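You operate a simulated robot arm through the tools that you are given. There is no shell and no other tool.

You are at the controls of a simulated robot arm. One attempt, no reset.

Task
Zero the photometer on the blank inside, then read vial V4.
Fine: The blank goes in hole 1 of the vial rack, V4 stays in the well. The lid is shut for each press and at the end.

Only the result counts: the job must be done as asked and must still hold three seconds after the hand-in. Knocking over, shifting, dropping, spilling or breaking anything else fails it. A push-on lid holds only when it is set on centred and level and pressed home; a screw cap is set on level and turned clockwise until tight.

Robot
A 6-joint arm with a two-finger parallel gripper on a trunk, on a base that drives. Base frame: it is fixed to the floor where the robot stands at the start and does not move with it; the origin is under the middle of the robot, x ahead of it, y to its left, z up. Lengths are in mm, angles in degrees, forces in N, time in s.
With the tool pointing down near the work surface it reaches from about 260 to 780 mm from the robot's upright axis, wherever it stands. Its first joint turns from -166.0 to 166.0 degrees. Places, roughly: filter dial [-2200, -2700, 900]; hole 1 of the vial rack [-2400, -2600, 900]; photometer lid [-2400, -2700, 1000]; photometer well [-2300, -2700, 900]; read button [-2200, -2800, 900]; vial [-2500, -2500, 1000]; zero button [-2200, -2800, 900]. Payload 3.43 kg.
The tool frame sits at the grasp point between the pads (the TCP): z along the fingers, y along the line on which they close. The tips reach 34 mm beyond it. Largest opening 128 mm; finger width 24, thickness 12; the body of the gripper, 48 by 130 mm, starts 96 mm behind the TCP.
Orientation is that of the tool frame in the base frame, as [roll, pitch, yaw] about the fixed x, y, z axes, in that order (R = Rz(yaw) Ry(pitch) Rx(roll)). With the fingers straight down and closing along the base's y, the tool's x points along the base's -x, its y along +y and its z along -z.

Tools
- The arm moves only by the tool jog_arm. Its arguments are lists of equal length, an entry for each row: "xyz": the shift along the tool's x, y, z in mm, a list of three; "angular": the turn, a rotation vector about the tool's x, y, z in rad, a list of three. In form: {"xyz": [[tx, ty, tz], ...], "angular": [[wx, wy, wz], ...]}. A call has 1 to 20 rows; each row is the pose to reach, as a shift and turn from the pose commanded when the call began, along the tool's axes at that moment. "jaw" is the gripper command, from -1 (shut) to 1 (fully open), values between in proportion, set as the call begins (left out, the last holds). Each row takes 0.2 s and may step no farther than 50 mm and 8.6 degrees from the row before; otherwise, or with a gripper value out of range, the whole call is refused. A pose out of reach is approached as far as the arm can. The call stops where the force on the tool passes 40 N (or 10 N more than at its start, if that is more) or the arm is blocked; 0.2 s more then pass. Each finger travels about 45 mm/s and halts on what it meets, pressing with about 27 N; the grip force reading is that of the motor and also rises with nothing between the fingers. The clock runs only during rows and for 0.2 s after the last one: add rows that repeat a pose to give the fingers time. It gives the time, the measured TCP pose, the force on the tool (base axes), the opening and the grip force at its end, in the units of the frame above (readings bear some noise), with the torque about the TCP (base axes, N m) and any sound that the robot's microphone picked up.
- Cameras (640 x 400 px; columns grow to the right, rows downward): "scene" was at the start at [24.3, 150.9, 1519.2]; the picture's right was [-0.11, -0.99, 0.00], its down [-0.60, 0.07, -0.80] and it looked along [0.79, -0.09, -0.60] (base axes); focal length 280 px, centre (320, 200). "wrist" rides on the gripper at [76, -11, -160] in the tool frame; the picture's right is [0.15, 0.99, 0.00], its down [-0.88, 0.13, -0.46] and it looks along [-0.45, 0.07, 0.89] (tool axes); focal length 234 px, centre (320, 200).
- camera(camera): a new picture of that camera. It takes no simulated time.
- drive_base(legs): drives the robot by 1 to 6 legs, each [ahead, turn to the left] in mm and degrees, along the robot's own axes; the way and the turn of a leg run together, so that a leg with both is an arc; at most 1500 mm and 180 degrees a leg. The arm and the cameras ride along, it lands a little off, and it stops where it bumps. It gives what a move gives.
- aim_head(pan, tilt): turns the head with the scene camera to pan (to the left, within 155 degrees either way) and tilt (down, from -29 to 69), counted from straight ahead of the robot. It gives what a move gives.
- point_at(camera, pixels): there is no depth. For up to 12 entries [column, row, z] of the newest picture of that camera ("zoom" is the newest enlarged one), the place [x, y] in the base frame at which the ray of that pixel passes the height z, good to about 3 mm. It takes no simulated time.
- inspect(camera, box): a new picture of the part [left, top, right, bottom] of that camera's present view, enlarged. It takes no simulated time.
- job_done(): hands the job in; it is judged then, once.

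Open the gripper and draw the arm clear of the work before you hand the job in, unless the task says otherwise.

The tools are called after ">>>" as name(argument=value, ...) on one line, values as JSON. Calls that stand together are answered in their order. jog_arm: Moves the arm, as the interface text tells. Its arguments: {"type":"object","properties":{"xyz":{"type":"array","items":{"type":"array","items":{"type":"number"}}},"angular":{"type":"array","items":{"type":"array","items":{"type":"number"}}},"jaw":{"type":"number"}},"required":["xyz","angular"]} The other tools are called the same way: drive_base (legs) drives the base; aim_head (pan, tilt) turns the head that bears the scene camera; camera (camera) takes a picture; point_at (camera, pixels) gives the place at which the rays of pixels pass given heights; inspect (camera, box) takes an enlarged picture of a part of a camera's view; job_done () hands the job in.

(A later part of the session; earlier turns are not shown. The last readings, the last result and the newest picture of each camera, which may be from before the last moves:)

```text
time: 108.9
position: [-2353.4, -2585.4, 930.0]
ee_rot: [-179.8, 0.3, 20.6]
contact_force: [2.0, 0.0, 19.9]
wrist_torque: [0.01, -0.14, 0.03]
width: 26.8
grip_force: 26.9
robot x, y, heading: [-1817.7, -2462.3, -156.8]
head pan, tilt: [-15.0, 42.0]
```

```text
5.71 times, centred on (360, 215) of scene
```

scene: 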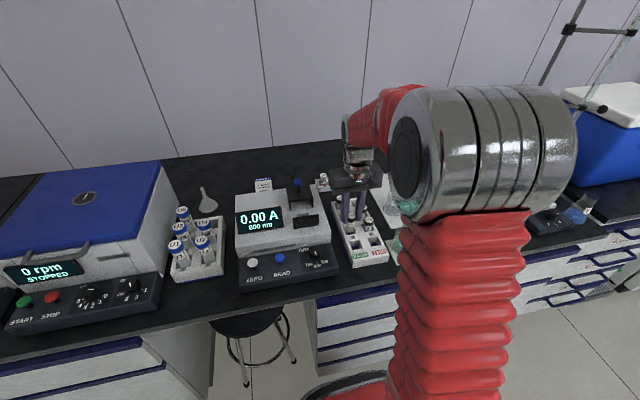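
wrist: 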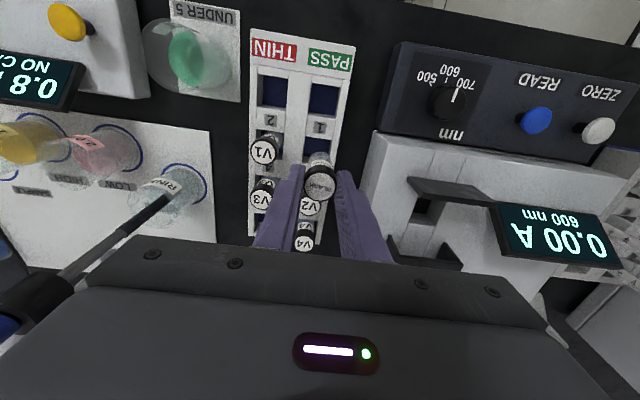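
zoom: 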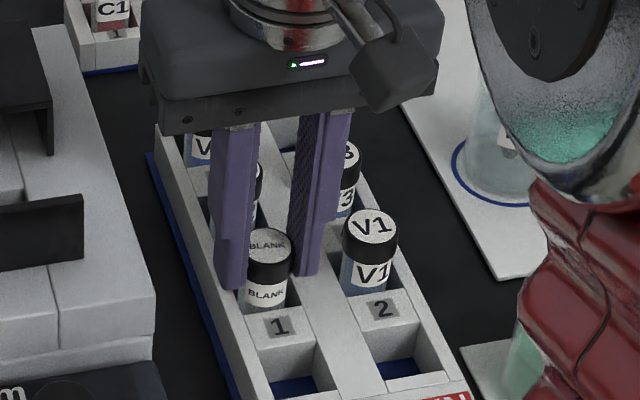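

The floor is reached (20 N). I back off 1 mm to relieve, then open the jaws to about 38 mm only.

>>> jog_arm(xyz=[[0, 0, -1], [0, 0, -1]], angular=[[0, 0, 0], [0, 0, 0]])

>>> jog_arm(xyz=[[0, 0, 0], [0, 0, 0], [0, 0, 0]], angular=[[0, 0, 0], [0, 0, 0], [0, 0, 0]], jaw=-0.4)

>>> inspect(camera="wrist", box=[220, 80, 420, 240])

```text
time: 109.5
position: [-2351.2, -2585.2, 930.2]
ee_rot: [-179.9, 0.2, 20.6]
contact_force: [-5.2, 0.6, 11.8]
wrist_torque: [0.0, 0.36, -0.03]
width: 26.2
grip_force: 26.8
robot x, y, heading: [-1822.1, -2460.4, -157.0]
head pan, tilt: [-15.0, 42.0]
```

```text
time: 110.3
position: [-2351.2, -2584.3, 929.8]
ee_rot: [-179.9, 0.2, 20.5]
contact_force: [0.3, -0.2, 0.1]
wrist_torque: [-0.01, -0.01, 0.01]
width: 38.6
grip_force: 0.2
robot x, y, heading: [-1821.4, -2466.8, -157.4]
head pan, tilt: [-15.0, 42.0]
```

```text
2.50 times, centred on (320, 160) of wrist
```

zoom: 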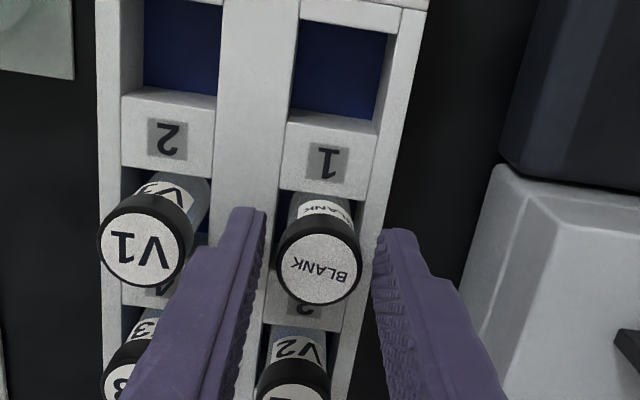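

The blank stands in hole 1, jaws clear of it and V1. I rise straight up.

>>> jog_arm(xyz=[[0, 0, -10], [0, 0, -30], [0, 0, -60], [0, 0, -100], [0, 0, -130], [0, 0, -130]], angular=[[0, 0, 0], [0, 0, 0], [0, 0, 0], [0, 0, 0], [0, 0, 0], [0, 0, 0]])

>>> inspect(camera="wrist", box=[220, 60, 420, 220])

>>> inspect(camera="scene", box=[310, 160, 410, 270])

```text
time: 111.7
position: [-2352.0, -2584.2, 1059.5]
ee_rot: [-179.9, 0.1, 20.7]
contact_force: [-0.1, -0.1, -0.6]
wrist_torque: [0.0, 0.01, -0.01]
width: 38.5
grip_force: 0.1
robot x, y, heading: [-1821.7, -2462.3, -157.0]
head pan, tilt: [-15.0, 42.0]
```

```text
2.50 times, centred on (320, 140) of wrist
```

zoom: 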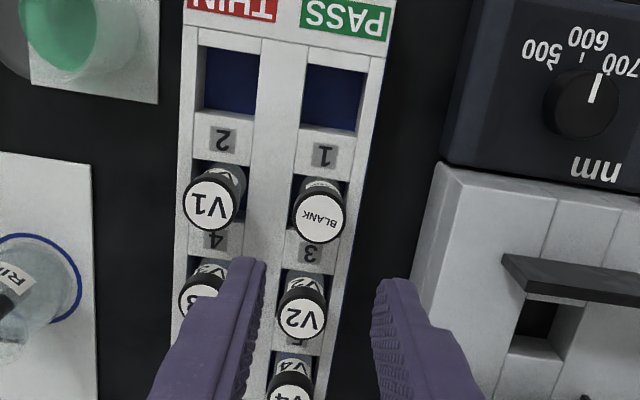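

```text
3.64 times, centred on (360, 215) of scene
```

zoom: 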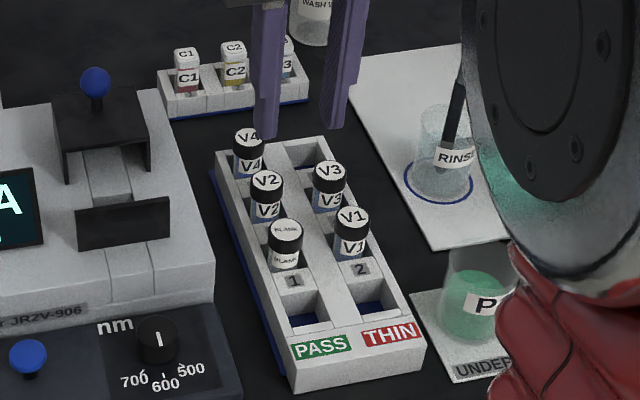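

The blank is in hole 1. Next I move over V4 at about (-2455,-2625).

>>> jog_arm(xyz=[[-37, 0.6, 0], [-74, 1.2, 0], [-110, 1.8, 0], [-110, 1.8, 0]], angular=[[0, 0, 0], [0, 0, 0], [0, 0, 0], [0, 0, 0]])

>>> inspect(camera="wrist", box=[220, 60, 420, 220])

```text
time: 112.7
position: [-2453.7, -2626.1, 1062.3]
ee_rot: [-179.8, 0.2, 20.6]
contact_force: [-0.1, -0.3, 0.3]
wrist_torque: [-0.02, 0.0, 0.04]
width: 38.3
grip_force: 0.1
robot x, y, heading: [-1817.7, -2462.5, -157.0]
head pan, tilt: [-15.0, 42.0]
```

```text
2.50 times, centred on (320, 140) of wrist
```

zoom: 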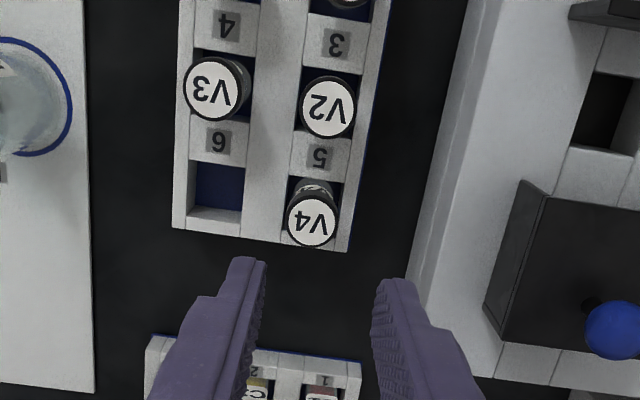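

V4's cap shows at zoom (310,222); I read its position.

>>> point_at(camera="zoom", pixels=[[310, 222, 920], [310, 222, 928], [326, 107, 924], [312, 224, 924]])

```text
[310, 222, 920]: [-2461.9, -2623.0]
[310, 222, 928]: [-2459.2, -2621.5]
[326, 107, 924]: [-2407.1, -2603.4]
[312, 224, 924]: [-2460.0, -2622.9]
```

V4 is at about (-2460,-2622). I re-centre, open to ~48 mm and descend to just above the cap.

>>> jog_arm(xyz=[[-4, -5.2, 0], [-4, -5.2, 40], [-4, -5.2, 75], [-4, -5.2, 95], [-4, -5.2, 95]], angular=[[0, 0, 0], [0, 0, 0], [0, 0, 0], [0, 0, 0], [0, 0, 0]], jaw=-0.25)

>>> inspect(camera="wrist", box=[220, 80, 420, 240])

```text
time: 113.9
position: [-2460.7, -2622.5, 965.3]
ee_rot: [180.0, 0.1, 20.6]
contact_force: [0.3, -0.4, 0.1]
wrist_torque: [0.0, 0.02, 0.01]
width: 47.9
grip_force: 0.1
robot x, y, heading: [-1820.7, -2465.9, -157.1]
head pan, tilt: [-15.0, 42.0]
```

```text
2.50 times, centred on (320, 160) of wrist
```

zoom: 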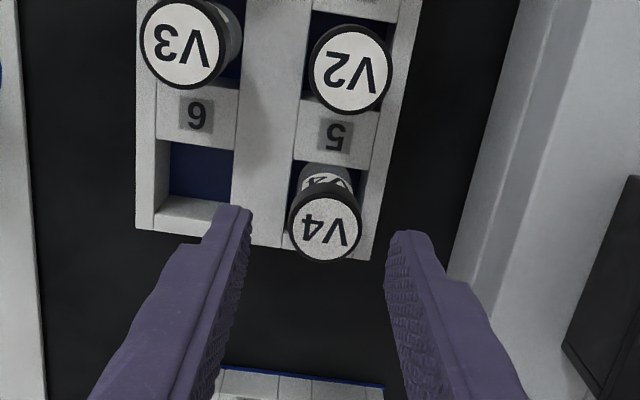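

I check the cap centre (325,226) again from this height.

>>> point_at(camera="zoom", pixels=[[325, 226, 916], [325, 226, 920], [325, 226, 924], [349, 70, 920]])

```text
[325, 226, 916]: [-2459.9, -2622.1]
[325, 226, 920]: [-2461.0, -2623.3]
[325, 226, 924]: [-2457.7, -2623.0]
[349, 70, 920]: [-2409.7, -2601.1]
```

The cap is within ~1 mm of the tool axis. I descend 30 mm around the cap and close.

>>> jog_arm(xyz=[[1, 1, 10], [1, 1, 20], [1, 1, 28], [1, 1, 31], [1, 1, 31]], angular=[[0, 0, 0], [0, 0, 0], [0, 0, 0], [0, 0, 0], [0, 0, 0]])

>>> inspect(camera="wrist", box=[220, 80, 420, 240])

>>> inspect(camera="scene", box=[310, 160, 410, 270])

```text
time: 115.1
position: [-2460.9, -2621.4, 934.1]
ee_rot: [-179.9, 0.1, 20.6]
contact_force: [0.1, 0.5, 0.5]
wrist_torque: [0.01, 0.02, -0.04]
width: 48.1
grip_force: 0.0
robot x, y, heading: [-1819.7, -2462.3, -156.9]
head pan, tilt: [-15.0, 42.0]
```

```text
2.50 times, centred on (320, 160) of wrist
```

zoom: 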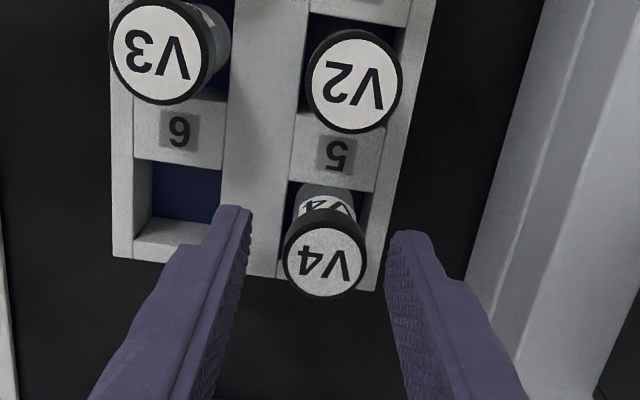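

```text
3.64 times, centred on (360, 215) of scene
```

zoom: 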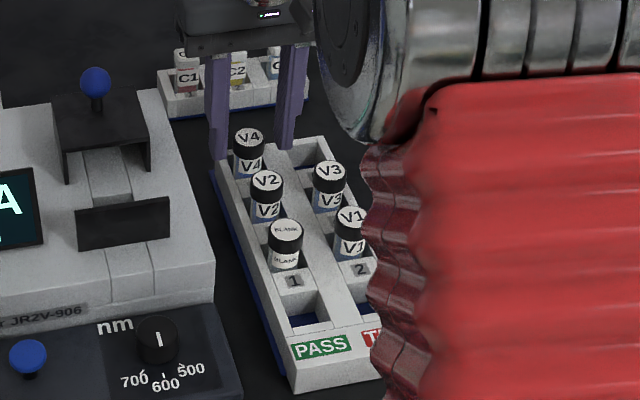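

In the scene zoom the fingers look slightly behind V4; I zoom closer to check before closing.

>>> inspect(camera="scene", box=[335, 165, 395, 225])

>>> point_at(camera="zoom", pixels=[[300, 160, 900], [300, 160, 920]])

```text
6.67 times, centred on (365, 195) of scene
```

zoom: 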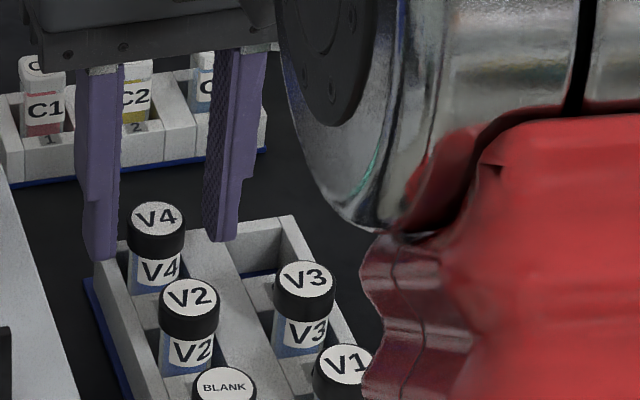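

```text
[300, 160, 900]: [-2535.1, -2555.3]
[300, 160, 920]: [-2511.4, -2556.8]
```

Comparing with the blank's grasp, the fingers are about 3 mm too far to the rear; I shift +3 mm tx and +1.5 ty, then close on V4's cap.

>>> jog_arm(xyz=[[1.5, 0.7, 0], [3, 1.5, 0], [3, 1.5, 0]], angular=[[0, 0, 0], [0, 0, 0], [0, 0, 0]])

>>> jog_arm(xyz=[[0, 0, 0], [0, 0, 0], [0, 0, 0], [0, 0, 0]], angular=[[0, 0, 0], [0, 0, 0], [0, 0, 0], [0, 0, 0]], jaw=-1)

>>> inspect(camera="wrist", box=[220, 80, 420, 240])

>>> inspect(camera="scene", box=[335, 165, 395, 225])

```text
time: 115.9
position: [-2457.2, -2622.2, 933.8]
ee_rot: [-179.9, 0.1, 20.6]
contact_force: [-0.4, 0.4, 0.5]
wrist_torque: [0.01, -0.03, 0.01]
width: 48.0
grip_force: 0.0
robot x, y, heading: [-1822.9, -2463.3, -157.2]
head pan, tilt: [-15.0, 42.0]
```

```text
time: 116.9
position: [-2456.7, -2622.5, 935.3]
ee_rot: [-180.0, 0.0, 20.5]
contact_force: [-0.4, -0.2, 1.4]
wrist_torque: [-0.02, -0.02, 0.02]
width: 26.8
grip_force: 27.0
robot x, y, heading: [-1823.5, -2460.6, -157.1]
head pan, tilt: [-15.0, 42.0]
```

```text
2.50 times, centred on (320, 160) of wrist
```

zoom: 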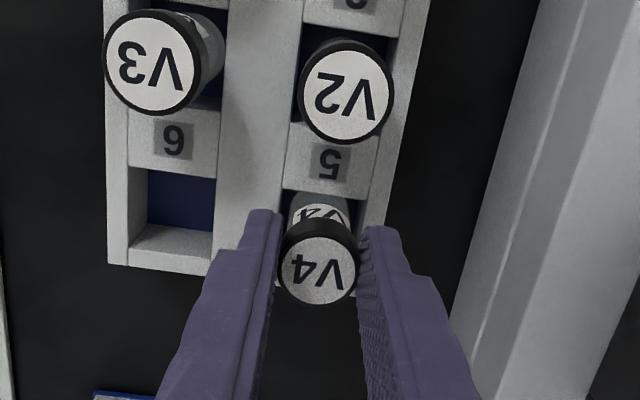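

```text
6.67 times, centred on (365, 195) of scene
```

zoom: 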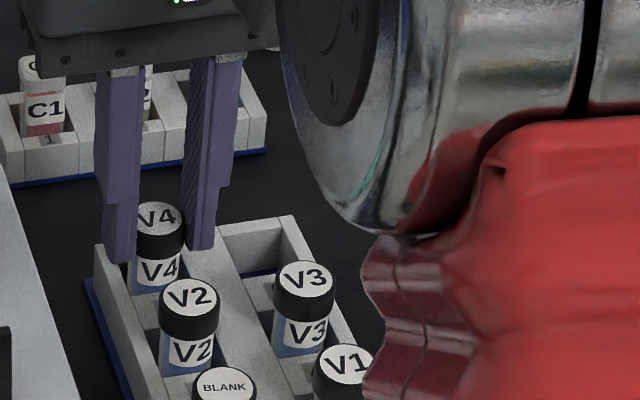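

V4's cap is held (26.8 mm). I lift it straight up.

>>> jog_arm(xyz=[[0, 0, -5], [0, 0, -15], [0, 0, -30], [0, 0, -50], [0, 0, -75], [0, 0, -100], [0, 0, -130], [0, 0, -145], [0, 0, -145]], angular=[[0, 0, 0], [0, 0, 0], [0, 0, 0], [0, 0, 0], [0, 0, 0], [0, 0, 0], [0, 0, 0], [0, 0, 0], [0, 0, 0]])

>>> camera(camera="wrist")

>>> inspect(camera="scene", box=[270, 130, 410, 270])

```text
time: 118.9
position: [-2456.3, -2623.0, 1077.9]
ee_rot: [-179.9, 0.0, 20.6]
contact_force: [-0.4, 0.9, 0.1]
wrist_torque: [0.01, 0.01, 0.01]
width: 26.7
grip_force: 27.2
robot x, y, heading: [-1819.0, -2460.4, -156.6]
head pan, tilt: [-15.0, 42.0]
```

```text
taken
```

wrist: 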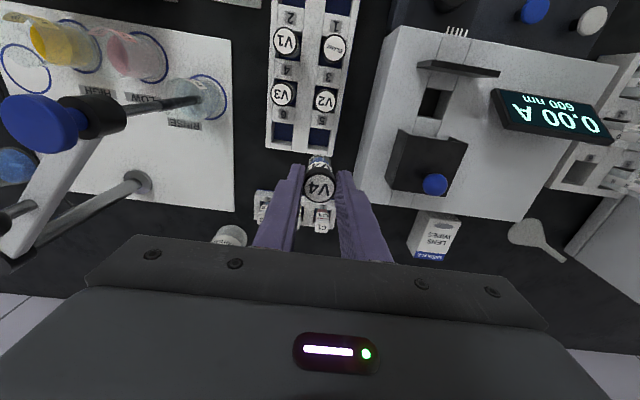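

```text
2.86 times, centred on (340, 200) of scene
```

zoom: 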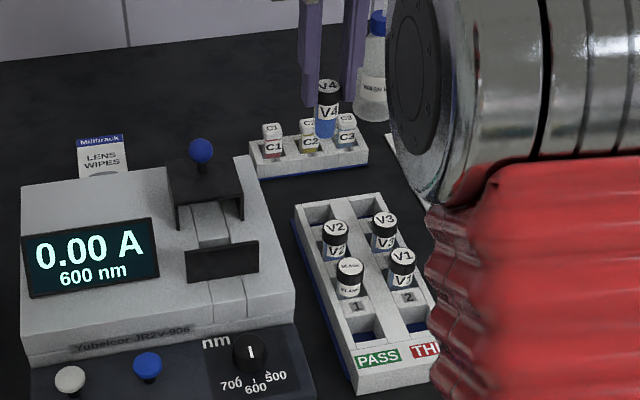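

V4 is out of the rack, held upright. I carry it over to the well at (-2344.6,-2720.8), staying high.

>>> jog_arm(xyz=[[18, 26, -5], [35, 52, -5], [50, 80, -5], [62, 106, -5], [70, 131, -5], [70, 131, -5]], angular=[[0, 0, 0], [0, 0, 0], [0, 0, 0], [0, 0, 0], [0, 0, 0], [0, 0, 0]])

>>> camera(camera="wrist")

>>> inspect(camera="wrist", box=[220, 60, 420, 220])

```text
time: 120.3
position: [-2346.7, -2722.1, 1084.8]
ee_rot: [-180.0, 0.2, 20.6]
contact_force: [-0.2, -0.2, -0.1]
wrist_torque: [0.03, 0.0, 0.02]
width: 27.0
grip_force: 26.7
robot x, y, heading: [-1819.6, -2465.1, -157.2]
head pan, tilt: [-15.0, 42.0]
```

```text
taken
```

wrist: 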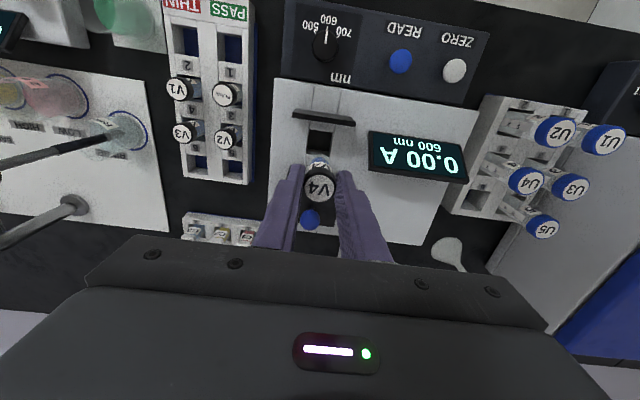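

```text
2.50 times, centred on (320, 140) of wrist
```

zoom: 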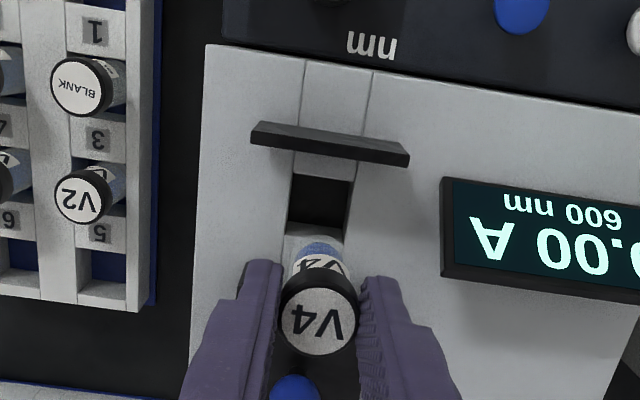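

The well opening lies right along the tool axis (hole centre ≈ zoom (318,208), axis ≈ (319,209)). I lower V4 to just above the well and check again.

>>> point_at(camera="zoom", pixels=[[292, 175, 932], [350, 182, 932], [287, 233, 932], [343, 241, 932], [319, 209, 932]])

>>> jog_arm(xyz=[[0, 0, 25], [0, 0, 50], [0, 0, 65], [0, 0, 65]], angular=[[0, 0, 0], [0, 0, 0], [0, 0, 0], [0, 0, 0]])

>>> inspect(camera="wrist", box=[220, 60, 420, 220])

>>> inspect(camera="scene", box=[250, 150, 350, 250])

```text
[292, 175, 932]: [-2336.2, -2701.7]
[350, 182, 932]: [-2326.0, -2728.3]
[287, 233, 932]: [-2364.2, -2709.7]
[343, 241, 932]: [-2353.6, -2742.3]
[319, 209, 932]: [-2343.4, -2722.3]
```

```text
time: 121.3
position: [-2346.1, -2721.3, 1018.5]
ee_rot: [-179.9, 0.1, 20.6]
contact_force: [0.1, 0.6, -0.1]
wrist_torque: [-0.02, -0.04, 0.02]
width: 27.0
grip_force: 26.6
robot x, y, heading: [-1822.7, -2463.5, -156.9]
head pan, tilt: [-15.0, 42.0]
```

```text
2.50 times, centred on (320, 140) of wrist
```

zoom: 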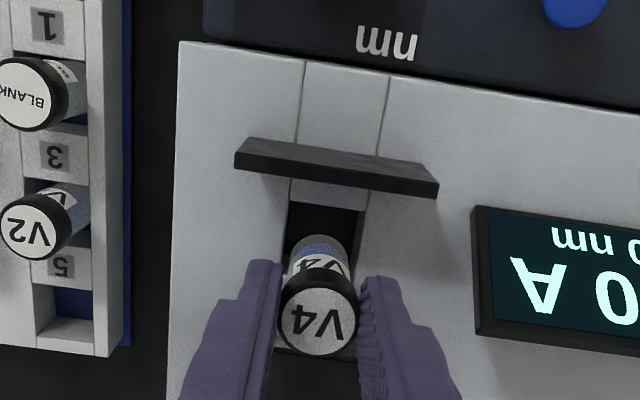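

```text
4.00 times, centred on (300, 200) of scene
```

zoom: 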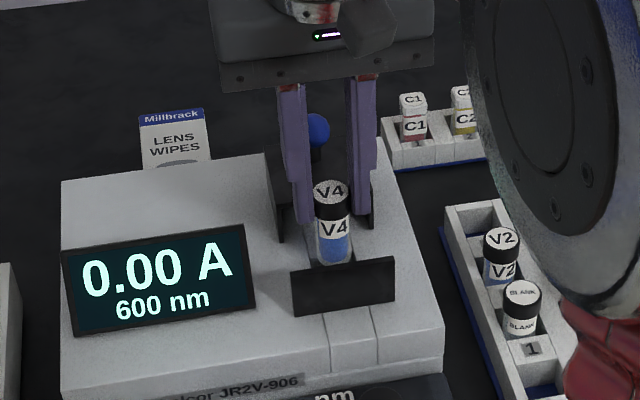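

V4 is centred over the well. I lower it in, gently.

>>> jog_arm(xyz=[[0.5, 0, 6], [0.5, 0, 12], [0.5, 0, 18], [0.5, 0, 24], [0.5, 0, 30], [0.5, 0, 35], [0.5, 0, 39], [0.5, 0, 39]], angular=[[0, 0, 0], [0, 0, 0], [0, 0, 0], [0, 0, 0], [0, 0, 0], [0, 0, 0], [0, 0, 0], [0, 0, 0]])

>>> inspect(camera="scene", box=[250, 150, 350, 250])

```text
time: 123.1
position: [-2344.7, -2721.1, 980.5]
ee_rot: [-179.9, 0.1, 20.6]
contact_force: [0.8, -0.2, -0.1]
wrist_torque: [-0.03, -0.01, 0.0]
width: 27.0
grip_force: 26.8
robot x, y, heading: [-1820.5, -2464.2, -157.0]
head pan, tilt: [-15.0, 42.0]
```

```text
4.00 times, centred on (300, 200) of scene
```

zoom: 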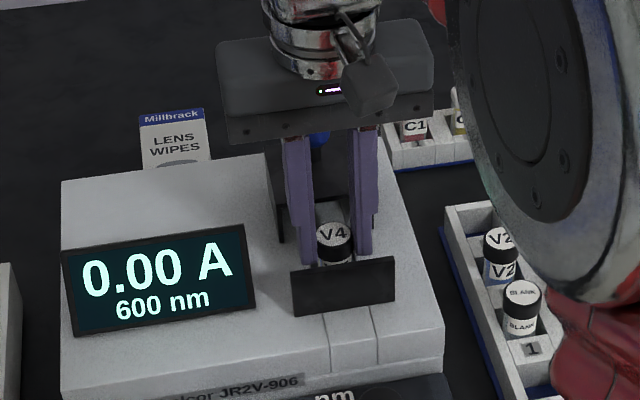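

V4 is entering the well freely. I go on 1 mm at a time until the floor is felt.

>>> jog_arm(xyz=[[0, 0, 1], [0, 0, 2], [0, 0, 3]], angular=[[0, 0, 0], [0, 0, 0], [0, 0, 0]])

```text
time: 123.9
position: [-2345.6, -2720.2, 979.1]
ee_rot: [-179.9, 0.3, 20.6]
contact_force: [2.0, -0.3, 18.4]
wrist_torque: [-0.04, -0.1, 0.03]
width: 27.0
grip_force: 27.1
robot x, y, heading: [-1820.5, -2464.7, -157.1]
head pan, tilt: [-15.0, 42.0]
```

Contact at 18 N, TCP z≈979, consistent with the floor of the well. I ease off 1 mm and open the jaws moderately.

>>> jog_arm(xyz=[[0, 0, -0.8], [0, 0, -0.8]], angular=[[0, 0, 0], [0, 0, 0]])

>>> jog_arm(xyz=[[0, 0, 0], [0, 0, 0], [0, 0, 0]], angular=[[0, 0, 0], [0, 0, 0], [0, 0, 0]], jaw=-0.2)

>>> inspect(camera="wrist", box=[220, 80, 420, 240])

>>> inspect(camera="scene", box=[250, 150, 350, 250])

```text
time: 124.5
position: [-2345.5, -2720.3, 978.4]
ee_rot: [-179.9, 0.2, 20.6]
contact_force: [-2.7, -0.4, 17.5]
wrist_torque: [-0.12, 0.3, -0.03]
width: 27.1
grip_force: 27.5
robot x, y, heading: [-1817.5, -2459.3, -157.2]
head pan, tilt: [-15.0, 42.0]
```

```text
time: 125.3
position: [-2345.3, -2719.7, 977.6]
ee_rot: [-179.9, 0.1, 20.6]
contact_force: [-0.2, 0.4, 0.0]
wrist_torque: [0.03, -0.03, 0.0]
width: 51.2
grip_force: 0.1
robot x, y, heading: [-1821.5, -2462.6, -156.9]
head pan, tilt: [-15.0, 42.0]
```

```text
2.50 times, centred on (320, 160) of wrist
```

zoom: 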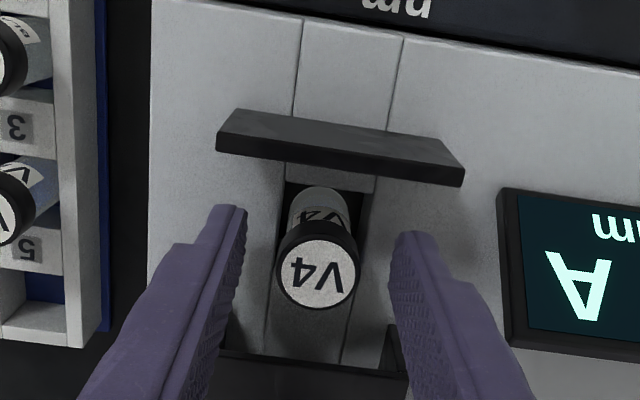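

```text
4.00 times, centred on (300, 200) of scene
```

zoom: 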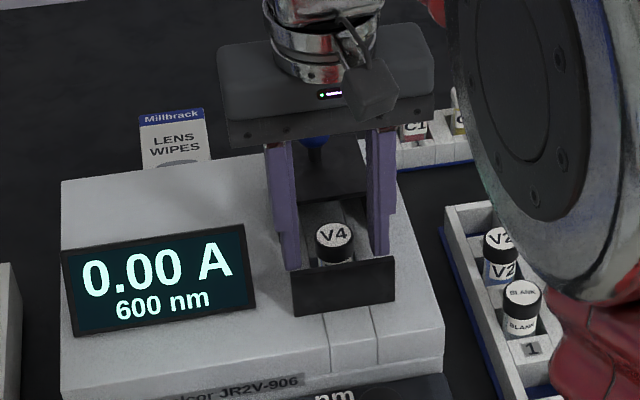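

V4 stands in the well. I rise straight up and check its height before closing the hood.

>>> jog_arm(xyz=[[0, 0, -10], [0, 0, -30], [0, 0, -60], [0, 0, -100], [0, 0, -120], [0, 0, -120]], angular=[[0, 0, 0], [0, 0, 0], [0, 0, 0], [0, 0, 0], [0, 0, 0], [0, 0, 0]])

>>> inspect(camera="wrist", box=[220, 60, 420, 220])

>>> inspect(camera="scene", box=[250, 150, 350, 250])

```text
time: 126.7
position: [-2344.6, -2720.9, 1096.7]
ee_rot: [-179.9, 0.1, 20.6]
contact_force: [0.3, 0.3, 0.2]
wrist_torque: [0.06, -0.01, 0.02]
width: 51.2
grip_force: 0.1
robot x, y, heading: [-1821.6, -2462.1, -156.9]
head pan, tilt: [-15.0, 42.0]
```

```text
2.50 times, centred on (320, 140) of wrist
```

zoom: 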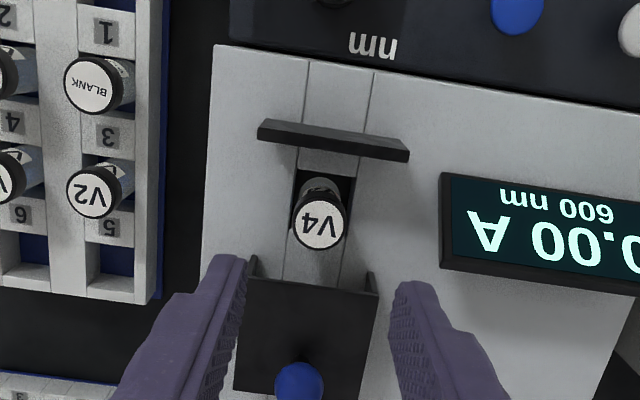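

```text
4.00 times, centred on (300, 200) of scene
```

zoom: 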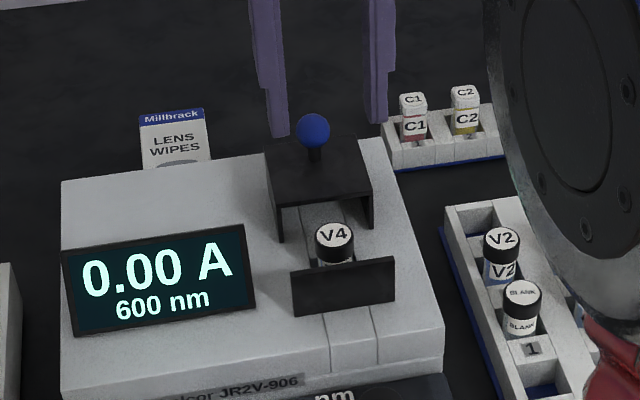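

I triangulate V4's cap height to be sure the hood clears it.

>>> point_at(camera="zoom", pixels=[[333, 233, 940], [333, 233, 980], [313, 131, 1000], [313, 131, 980]])

>>> inspect(camera="wrist", box=[220, 60, 420, 220])

>>> point_at(camera="zoom", pixels=[[318, 226, 940], [318, 226, 980], [300, 383, 1000], [300, 383, 980]])

```text
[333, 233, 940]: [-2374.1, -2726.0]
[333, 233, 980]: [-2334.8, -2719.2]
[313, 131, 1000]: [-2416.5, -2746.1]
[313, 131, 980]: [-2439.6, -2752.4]
```

```text
2.50 times, centred on (320, 140) of wrist
```

zoom: 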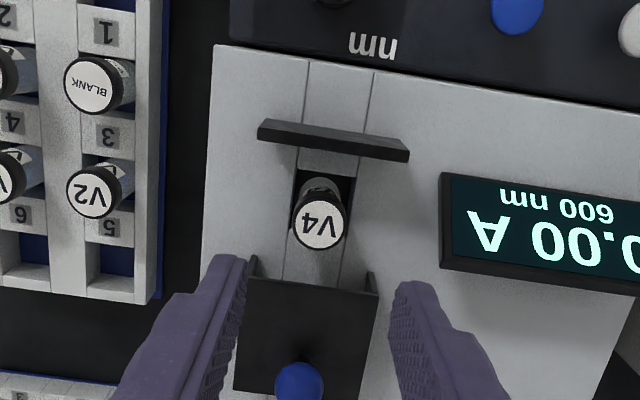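

```text
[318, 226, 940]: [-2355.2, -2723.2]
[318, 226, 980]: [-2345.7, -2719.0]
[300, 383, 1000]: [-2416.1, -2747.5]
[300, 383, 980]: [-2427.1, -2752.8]
```

V4's cap top is at z≈965, same as the blank, so the hood clears it. The knob is at (-2416,-2747,1000); I go there and descend around it.

>>> jog_arm(xyz=[[-26, -0.3, 0], [-52, -0.6, 0], [-76, -0.8, 0], [-76, -0.8, 30], [-76, -0.8, 60], [-76, -0.8, 75], [-76, -0.8, 83], [-76, -0.8, 83]], angular=[[0, 0, 0], [0, 0, 0], [0, 0, 0], [0, 0, 0], [0, 0, 0], [0, 0, 0], [0, 0, 0], [0, 0, 0]])

>>> inspect(camera="wrist", box=[220, 80, 420, 240])

```text
time: 128.5
position: [-2417.3, -2746.7, 1014.5]
ee_rot: [-179.9, 0.2, 20.6]
contact_force: [-0.9, 0.4, -0.6]
wrist_torque: [-0.03, 0.01, -0.01]
width: 51.2
grip_force: 0.0
robot x, y, heading: [-1820.6, -2460.8, -157.2]
head pan, tilt: [-15.0, 42.0]
```

```text
2.50 times, centred on (320, 160) of wrist
```

zoom: 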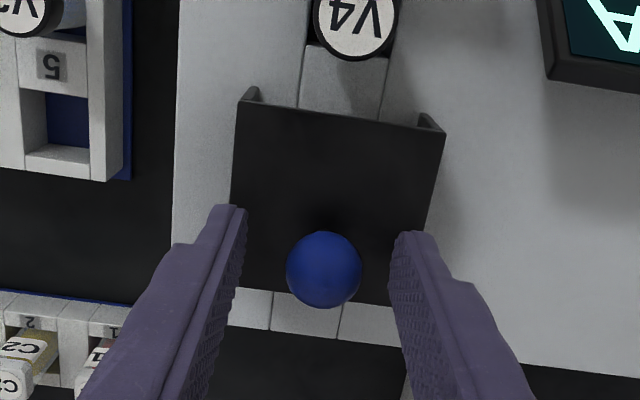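

The ball sits ~2 mm toward +y and rear. I correct and close on it.

>>> jog_arm(xyz=[[-1.5, 1.5, 0], [-1.5, 1.5, 0]], angular=[[0, 0, 0], [0, 0, 0]])

>>> jog_arm(xyz=[[0, 0, 0], [0, 0, 0], [0, 0, 0], [0, 0, 0]], angular=[[0, 0, 0], [0, 0, 0], [0, 0, 0], [0, 0, 0]], jaw=-1)

```text
time: 129.1
position: [-2417.5, -2748.9, 1014.5]
ee_rot: [-179.9, 0.1, 20.6]
contact_force: [0.5, -0.7, 0.0]
wrist_torque: [0.01, 0.01, 0.04]
width: 51.2
grip_force: 0.0
robot x, y, heading: [-1820.4, -2462.2, -156.9]
head pan, tilt: [-15.0, 42.0]
```

```text
time: 130.1
position: [-2418.3, -2748.5, 1015.5]
ee_rot: [-180.0, 0.2, 20.6]
contact_force: [-0.1, -1.7, -0.3]
wrist_torque: [-0.04, 0.03, -0.03]
width: 25.4
grip_force: 44.8
robot x, y, heading: [-1819.9, -2464.9, -156.9]
head pan, tilt: [-15.0, 42.0]
```

Residual force is small. I slide the hood forward, first 20 mm.

>>> jog_arm(xyz=[[2.5, 0, 0], [5, 0, 0], [7.5, 0, 0], [10, 0, 0], [12.5, 0, 0], [15, 0, 0], [17.5, 0, 0], [20, 0, 0], [20, 0, 0]], angular=[[0, 0, 0], [0, 0, 0], [0, 0, 0], [0, 0, 0], [0, 0, 0], [0, 0, 0], [0, 0, 0], [0, 0, 0], [0, 0, 0]])

>>> inspect(camera="scene", box=[250, 150, 350, 250])

```text
time: 132.1
position: [-2399.2, -2741.1, 1014.9]
ee_rot: [-179.9, 0.1, 20.6]
contact_force: [1.2, -1.8, 3.0]
wrist_torque: [-0.11, 0.25, 0.03]
width: 25.3
grip_force: 45.5
robot x, y, heading: [-1822.5, -2462.5, -157.0]
head pan, tilt: [-15.0, 42.0]
```

```text
4.00 times, centred on (300, 200) of scene
```

zoom: 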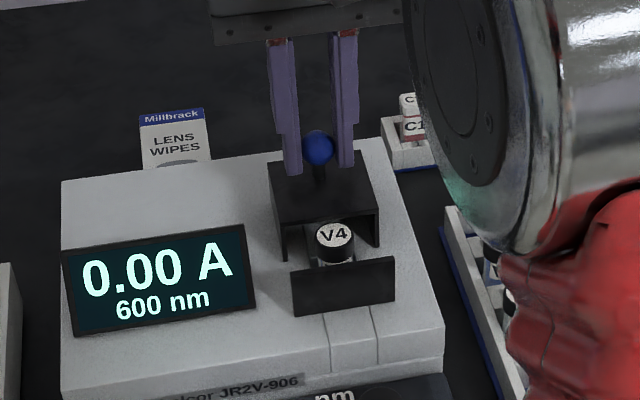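

Forces stay low. I slide 20 mm more.

>>> jog_arm(xyz=[[2.5, 0, 0], [5, 0, 0], [7.5, 0, 0], [10, 0, 0], [12.5, 0, 0], [15, 0, 0], [17.5, 0, 0], [20, 0, 0], [20, 0, 0]], angular=[[0, 0, 0], [0, 0, 0], [0, 0, 0], [0, 0, 0], [0, 0, 0], [0, 0, 0], [0, 0, 0], [0, 0, 0], [0, 0, 0]])

>>> inspect(camera="scene", box=[250, 150, 350, 250])

```text
time: 134.1
position: [-2379.2, -2734.3, 1015.2]
ee_rot: [-179.8, 0.0, 20.6]
contact_force: [-1.4, 2.8, 1.9]
wrist_torque: [0.08, -0.13, -0.02]
width: 25.1
grip_force: 44.8
robot x, y, heading: [-1818.2, -2461.1, -157.1]
head pan, tilt: [-15.0, 42.0]
```

```text
4.00 times, centred on (300, 200) of scene
```

zoom: 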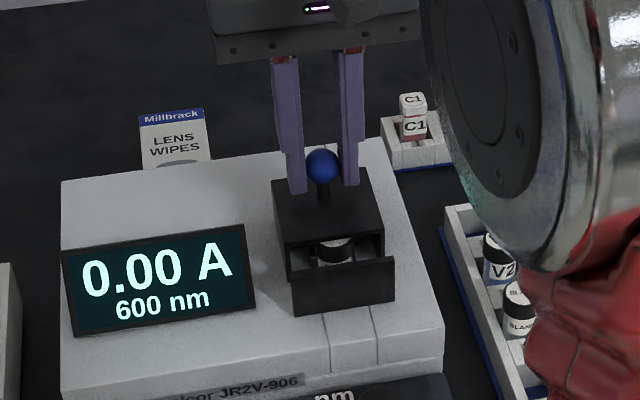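

About 24 mm remain. I slide 20 mm more, then feel for the stop.

>>> jog_arm(xyz=[[2.5, 0, 0], [5, 0, 0], [7.5, 0, 0], [10, 0, 0], [12.5, 0, 0], [15, 0, 0], [17.5, 0, 0], [20, 0, 0], [20, 0, 0]], angular=[[0, 0, 0], [0, 0, 0], [0, 0, 0], [0, 0, 0], [0, 0, 0], [0, 0, 0], [0, 0, 0], [0, 0, 0], [0, 0, 0]])

>>> inspect(camera="scene", box=[270, 170, 330, 230])

```text
time: 136.1
position: [-2360.2, -2726.6, 1014.3]
ee_rot: [-179.9, 0.1, 20.5]
contact_force: [-0.3, -1.3, -2.8]
wrist_torque: [0.05, -0.16, -0.02]
width: 25.4
grip_force: 44.4
robot x, y, heading: [-1821.2, -2464.3, -157.3]
head pan, tilt: [-15.0, 42.0]
```

```text
6.67 times, centred on (300, 200) of scene
```

zoom: 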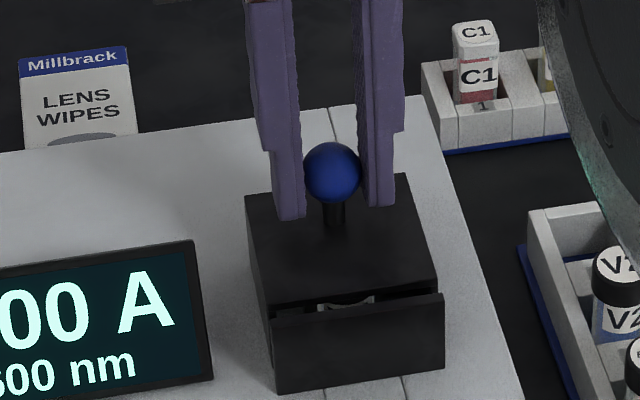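

A gap of a few millimetres remains. I close the last bit in 1 mm steps until the stop is felt.

>>> jog_arm(xyz=[[1, 0, 0], [2, 0, 0], [3, 0, 0], [4, 0, 0], [4, 0, 0]], angular=[[0, 0, 0], [0, 0, 0], [0, 0, 0], [0, 0, 0], [0, 0, 0]])

>>> inspect(camera="scene", box=[270, 170, 330, 230])

>>> inspect(camera="wrist", box=[270, 90, 390, 210])

```text
time: 137.3
position: [-2357.5, -2725.5, 1015.4]
ee_rot: [-179.8, 0.2, 20.6]
contact_force: [2.4, -5.0, -2.1]
wrist_torque: [-0.15, 0.01, 0.04]
width: 25.3
grip_force: 44.6
robot x, y, heading: [-1822.3, -2463.2, -157.2]
head pan, tilt: [-15.0, 42.0]
```

```text
6.67 times, centred on (300, 200) of scene
```

zoom: 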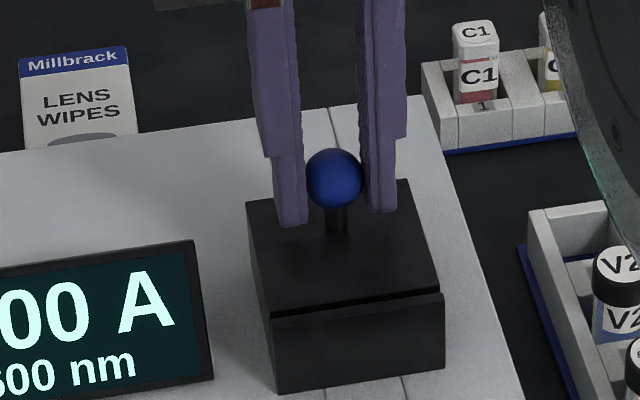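

```text
3.33 times, centred on (330, 150) of wrist
```

zoom: 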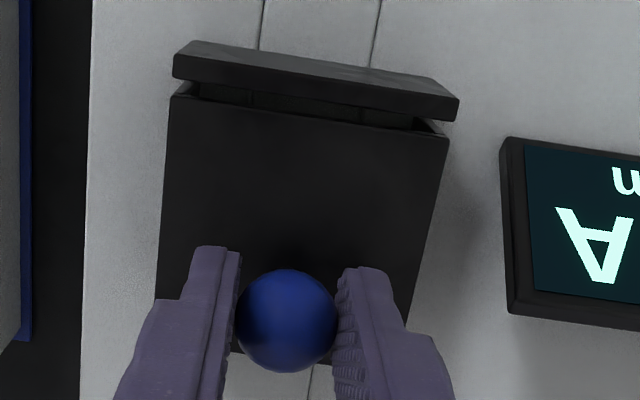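

About 3–4 mm gap still shows; I continue in 1 mm steps.

>>> jog_arm(xyz=[[1, 0, 0], [2, 0, 0], [2, 0, 0]], angular=[[0, 0, 0], [0, 0, 0], [0, 0, 0]])

>>> inspect(camera="wrist", box=[270, 90, 390, 210])

```text
time: 138.1
position: [-2354.4, -2725.1, 1014.8]
ee_rot: [-179.9, 0.1, 20.7]
contact_force: [2.9, -8.9, -0.5]
wrist_torque: [-0.16, 0.03, 0.02]
width: 25.4
grip_force: 45.2
robot x, y, heading: [-1823.1, -2460.4, -157.2]
head pan, tilt: [-15.0, 42.0]
```

```text
3.33 times, centred on (330, 150) of wrist
```

zoom: 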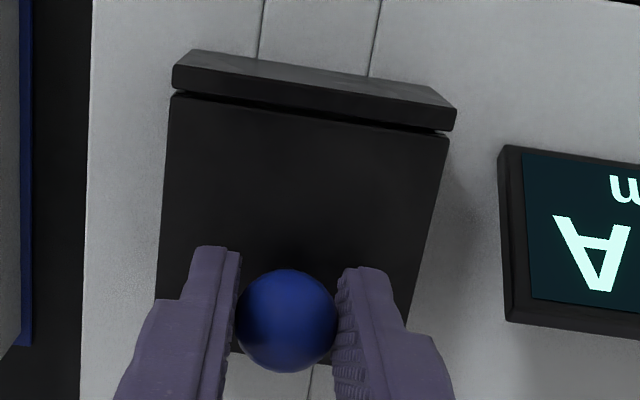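

The gap is now a thin line as at the start. I press forward another 1–1.5 mm to feel the end stop, easing sideways 0.7 mm.

>>> jog_arm(xyz=[[0.5, 0.5, 0], [1, 0.7, 0], [1.5, 0.7, 0], [1.5, 0.7, 0]], angular=[[0, 0, 0], [0, 0, 0], [0, 0, 0], [0, 0, 0]])

>>> inspect(camera="wrist", box=[270, 90, 390, 210])

>>> inspect(camera="scene", box=[270, 170, 330, 230])

```text
time: 139.1
position: [-2354.4, -2724.6, 1014.9]
ee_rot: [-179.9, 0.3, 20.6]
contact_force: [-8.3, -5.7, -1.1]
wrist_torque: [-0.09, 0.15, -0.01]
width: 25.5
grip_force: 45.1
robot x, y, heading: [-1821.4, -2459.5, -156.9]
head pan, tilt: [-15.0, 42.0]
```

```text
3.33 times, centred on (330, 150) of wrist
```

zoom: 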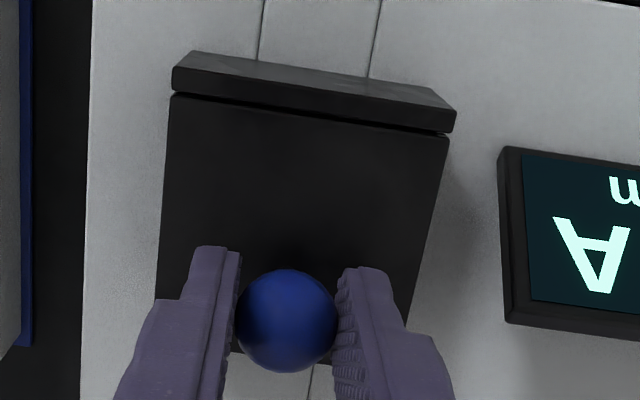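

```text
6.67 times, centred on (300, 200) of scene
```

zoom: 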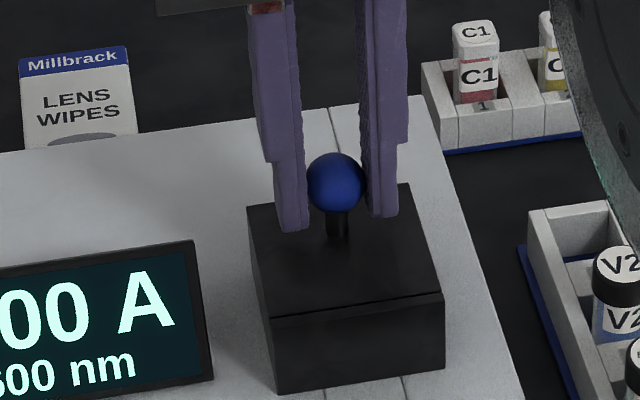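

The end stop is felt (≈10 N) and the hood is fully shut. I release the knob and rise straight up.

>>> jog_arm(xyz=[[-0.5, 0, 0], [-0.5, 0, 0], [-0.5, 0, 0], [-0.5, 0, 0], [-0.5, 0, -10], [-0.5, 0, -40], [-0.5, 0, -80], [-0.5, 0, -100]], angular=[[0, 0, 0], [0, 0, 0], [0, 0, 0], [0, 0, 0], [0, 0, 0], [0, 0, 0], [0, 0, 0], [0, 0, 0]], jaw=-0.2)

>>> inspect(camera="wrist", box=[220, 60, 420, 220])

>>> inspect(camera="scene", box=[270, 170, 330, 230])

```text
time: 140.9
position: [-2354.1, -2724.5, 1113.8]
ee_rot: [-179.9, 0.1, 20.6]
contact_force: [-1.2, -0.7, -0.3]
wrist_torque: [0.02, 0.0, -0.01]
width: 51.1
grip_force: 0.0
robot x, y, heading: [-1821.7, -2465.2, -156.9]
head pan, tilt: [-15.0, 42.0]
```

```text
2.50 times, centred on (320, 140) of wrist
```

zoom: 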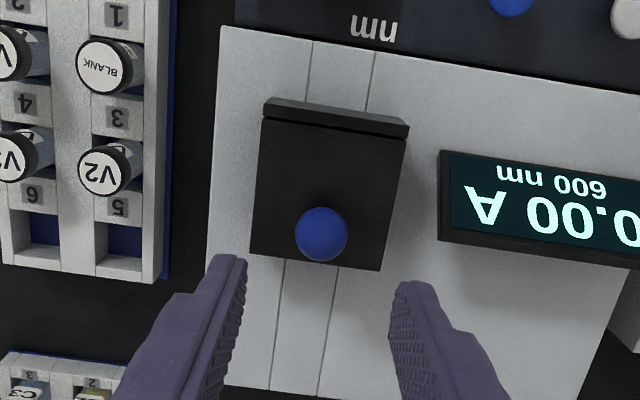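

```text
6.67 times, centred on (300, 200) of scene
```

zoom: 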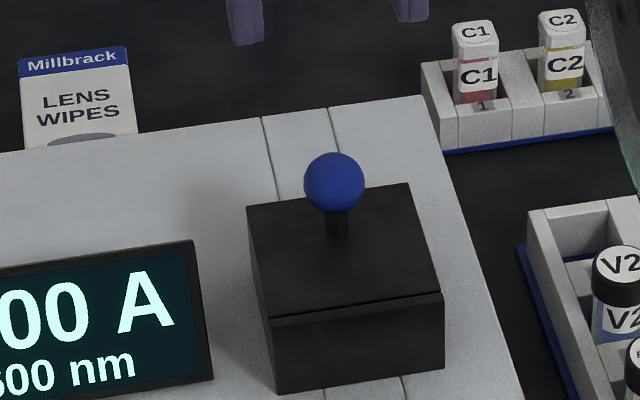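

The hood is shut as at the start. I close the jaws and move over READ at about (-2214,-2761.5).

>>> jog_arm(xyz=[[30, 21, 0], [60, 42, 0], [90, 63, 0], [118, 84, 0], [118, 84, 40], [118, 84, 60], [118, 84, 60]], angular=[[0, 0, 0], [0, 0, 0], [0, 0, 0], [0, 0, 0], [0, 0, 0], [0, 0, 0], [0, 0, 0]], jaw=-1)

>>> inspect(camera="wrist", box=[230, 80, 390, 200])

>>> point_at(camera="zoom", pixels=[[330, 215, 906]])

```text
time: 142.5
position: [-2214.0, -2761.6, 1054.2]
ee_rot: [-179.9, 0.0, 20.5]
contact_force: [0.6, -0.3, -0.7]
wrist_torque: [0.02, 0.01, 0.02]
width: 0.0
grip_force: 27.4
robot x, y, heading: [-1822.8, -2463.3, -157.1]
head pan, tilt: [-15.0, 42.0]
```

```text
3.33 times, centred on (310, 140) of wrist
```

zoom: 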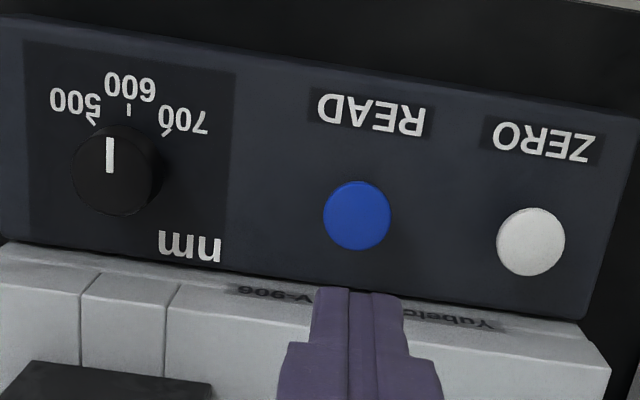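

```text
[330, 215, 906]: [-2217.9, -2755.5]
```

READ appears at zoom (357,215); I read its position.

>>> point_at(camera="zoom", pixels=[[357, 215, 900], [357, 215, 906], [357, 215, 912]])

```text
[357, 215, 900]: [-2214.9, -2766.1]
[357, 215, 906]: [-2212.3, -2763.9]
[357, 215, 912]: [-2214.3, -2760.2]
```

READ is at ≈(-2214,-2763.4). I centre 1.6 mm and descend to just above the button (TCP z≈941).

>>> jog_arm(xyz=[[0, 1.6, 40], [0, 1.6, 80], [0, 1.6, 100], [0, 1.6, 108], [0, 1.6, 112], [0, 1.6, 112]], angular=[[0, 0, 0], [0, 0, 0], [0, 0, 0], [0, 0, 0], [0, 0, 0], [0, 0, 0]])

>>> inspect(camera="scene", box=[230, 180, 350, 290])

```text
time: 143.9
position: [-2213.2, -2764.4, 944.8]
ee_rot: [-179.9, 0.2, 20.8]
contact_force: [-0.9, -1.6, 0.3]
wrist_torque: [-0.02, -0.01, 0.01]
width: 0.0
grip_force: 27.2
robot x, y, heading: [-1821.2, -2463.4, -157.2]
head pan, tilt: [-15.0, 42.0]
```

```text
3.64 times, centred on (290, 235) of scene
```

zoom: 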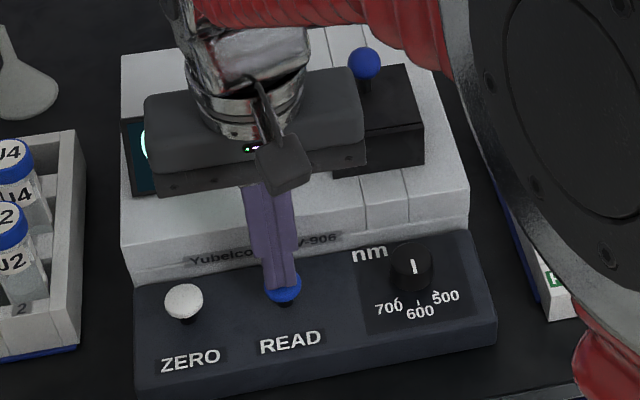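

Tips are right over READ. I press down in small steps.

>>> jog_arm(xyz=[[0, 0, 2], [0, 0, 4], [0, 0, 6], [0, 0, 7], [0, 0, 8], [0, 0, 9]], angular=[[0, 0, 0], [0, 0, 0], [0, 0, 0], [0, 0, 0], [0, 0, 0], [0, 0, 0]])

```text
time: 145.3
position: [-2214.7, -2764.5, 933.3]
ee_rot: [-180.0, 0.1, 20.6]
contact_force: [-0.9, 1.1, 3.1]
wrist_torque: [0.08, -0.03, 0.04]
width: 0.0
grip_force: 26.8
robot x, y, heading: [-1821.5, -2462.8, -157.0]
head pan, tilt: [-15.0, 42.0]
heard: click
```

A click: READ is pressed. I rise straight up and look at the display.

>>> jog_arm(xyz=[[0, 0, -10], [0, 0, -50], [0, 0, -100], [0, 0, -150], [0, 0, -190], [0, 0, -190]], angular=[[0, 0, 0], [0, 0, 0], [0, 0, 0], [0, 0, 0], [0, 0, 0], [0, 0, 0]])

>>> inspect(camera="scene", box=[220, 160, 380, 290])

>>> camera(camera="wrist")

```text
time: 146.7
position: [-2216.9, -2762.0, 1119.4]
ee_rot: [-179.9, 0.1, 20.6]
contact_force: [-0.8, 0.3, 0.8]
wrist_torque: [-0.05, 0.01, -0.05]
width: 0.0
grip_force: 27.1
robot x, y, heading: [-1820.6, -2462.8, -157.1]
head pan, tilt: [-15.0, 42.0]
```

```text
3.08 times, centred on (300, 225) of scene
```

zoom: 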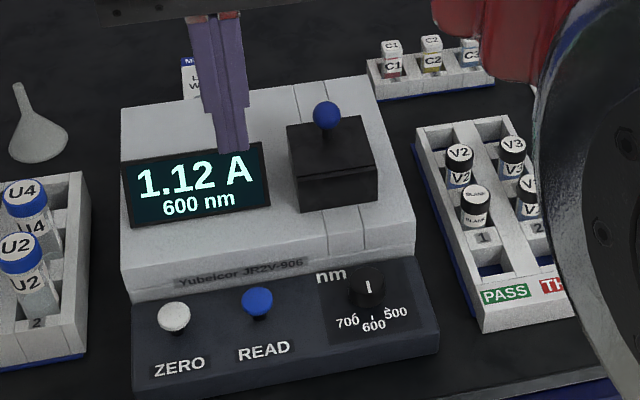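

```text
taken
```

wrist: 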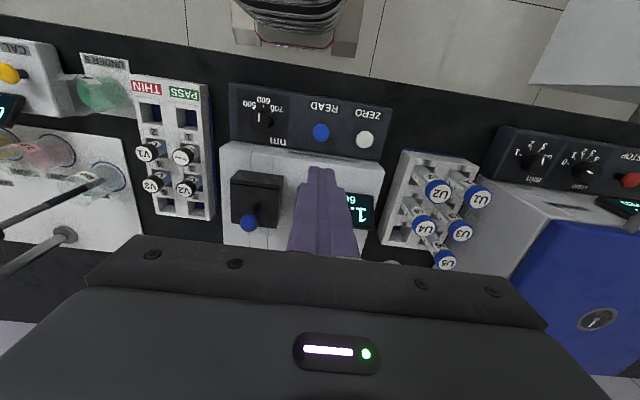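

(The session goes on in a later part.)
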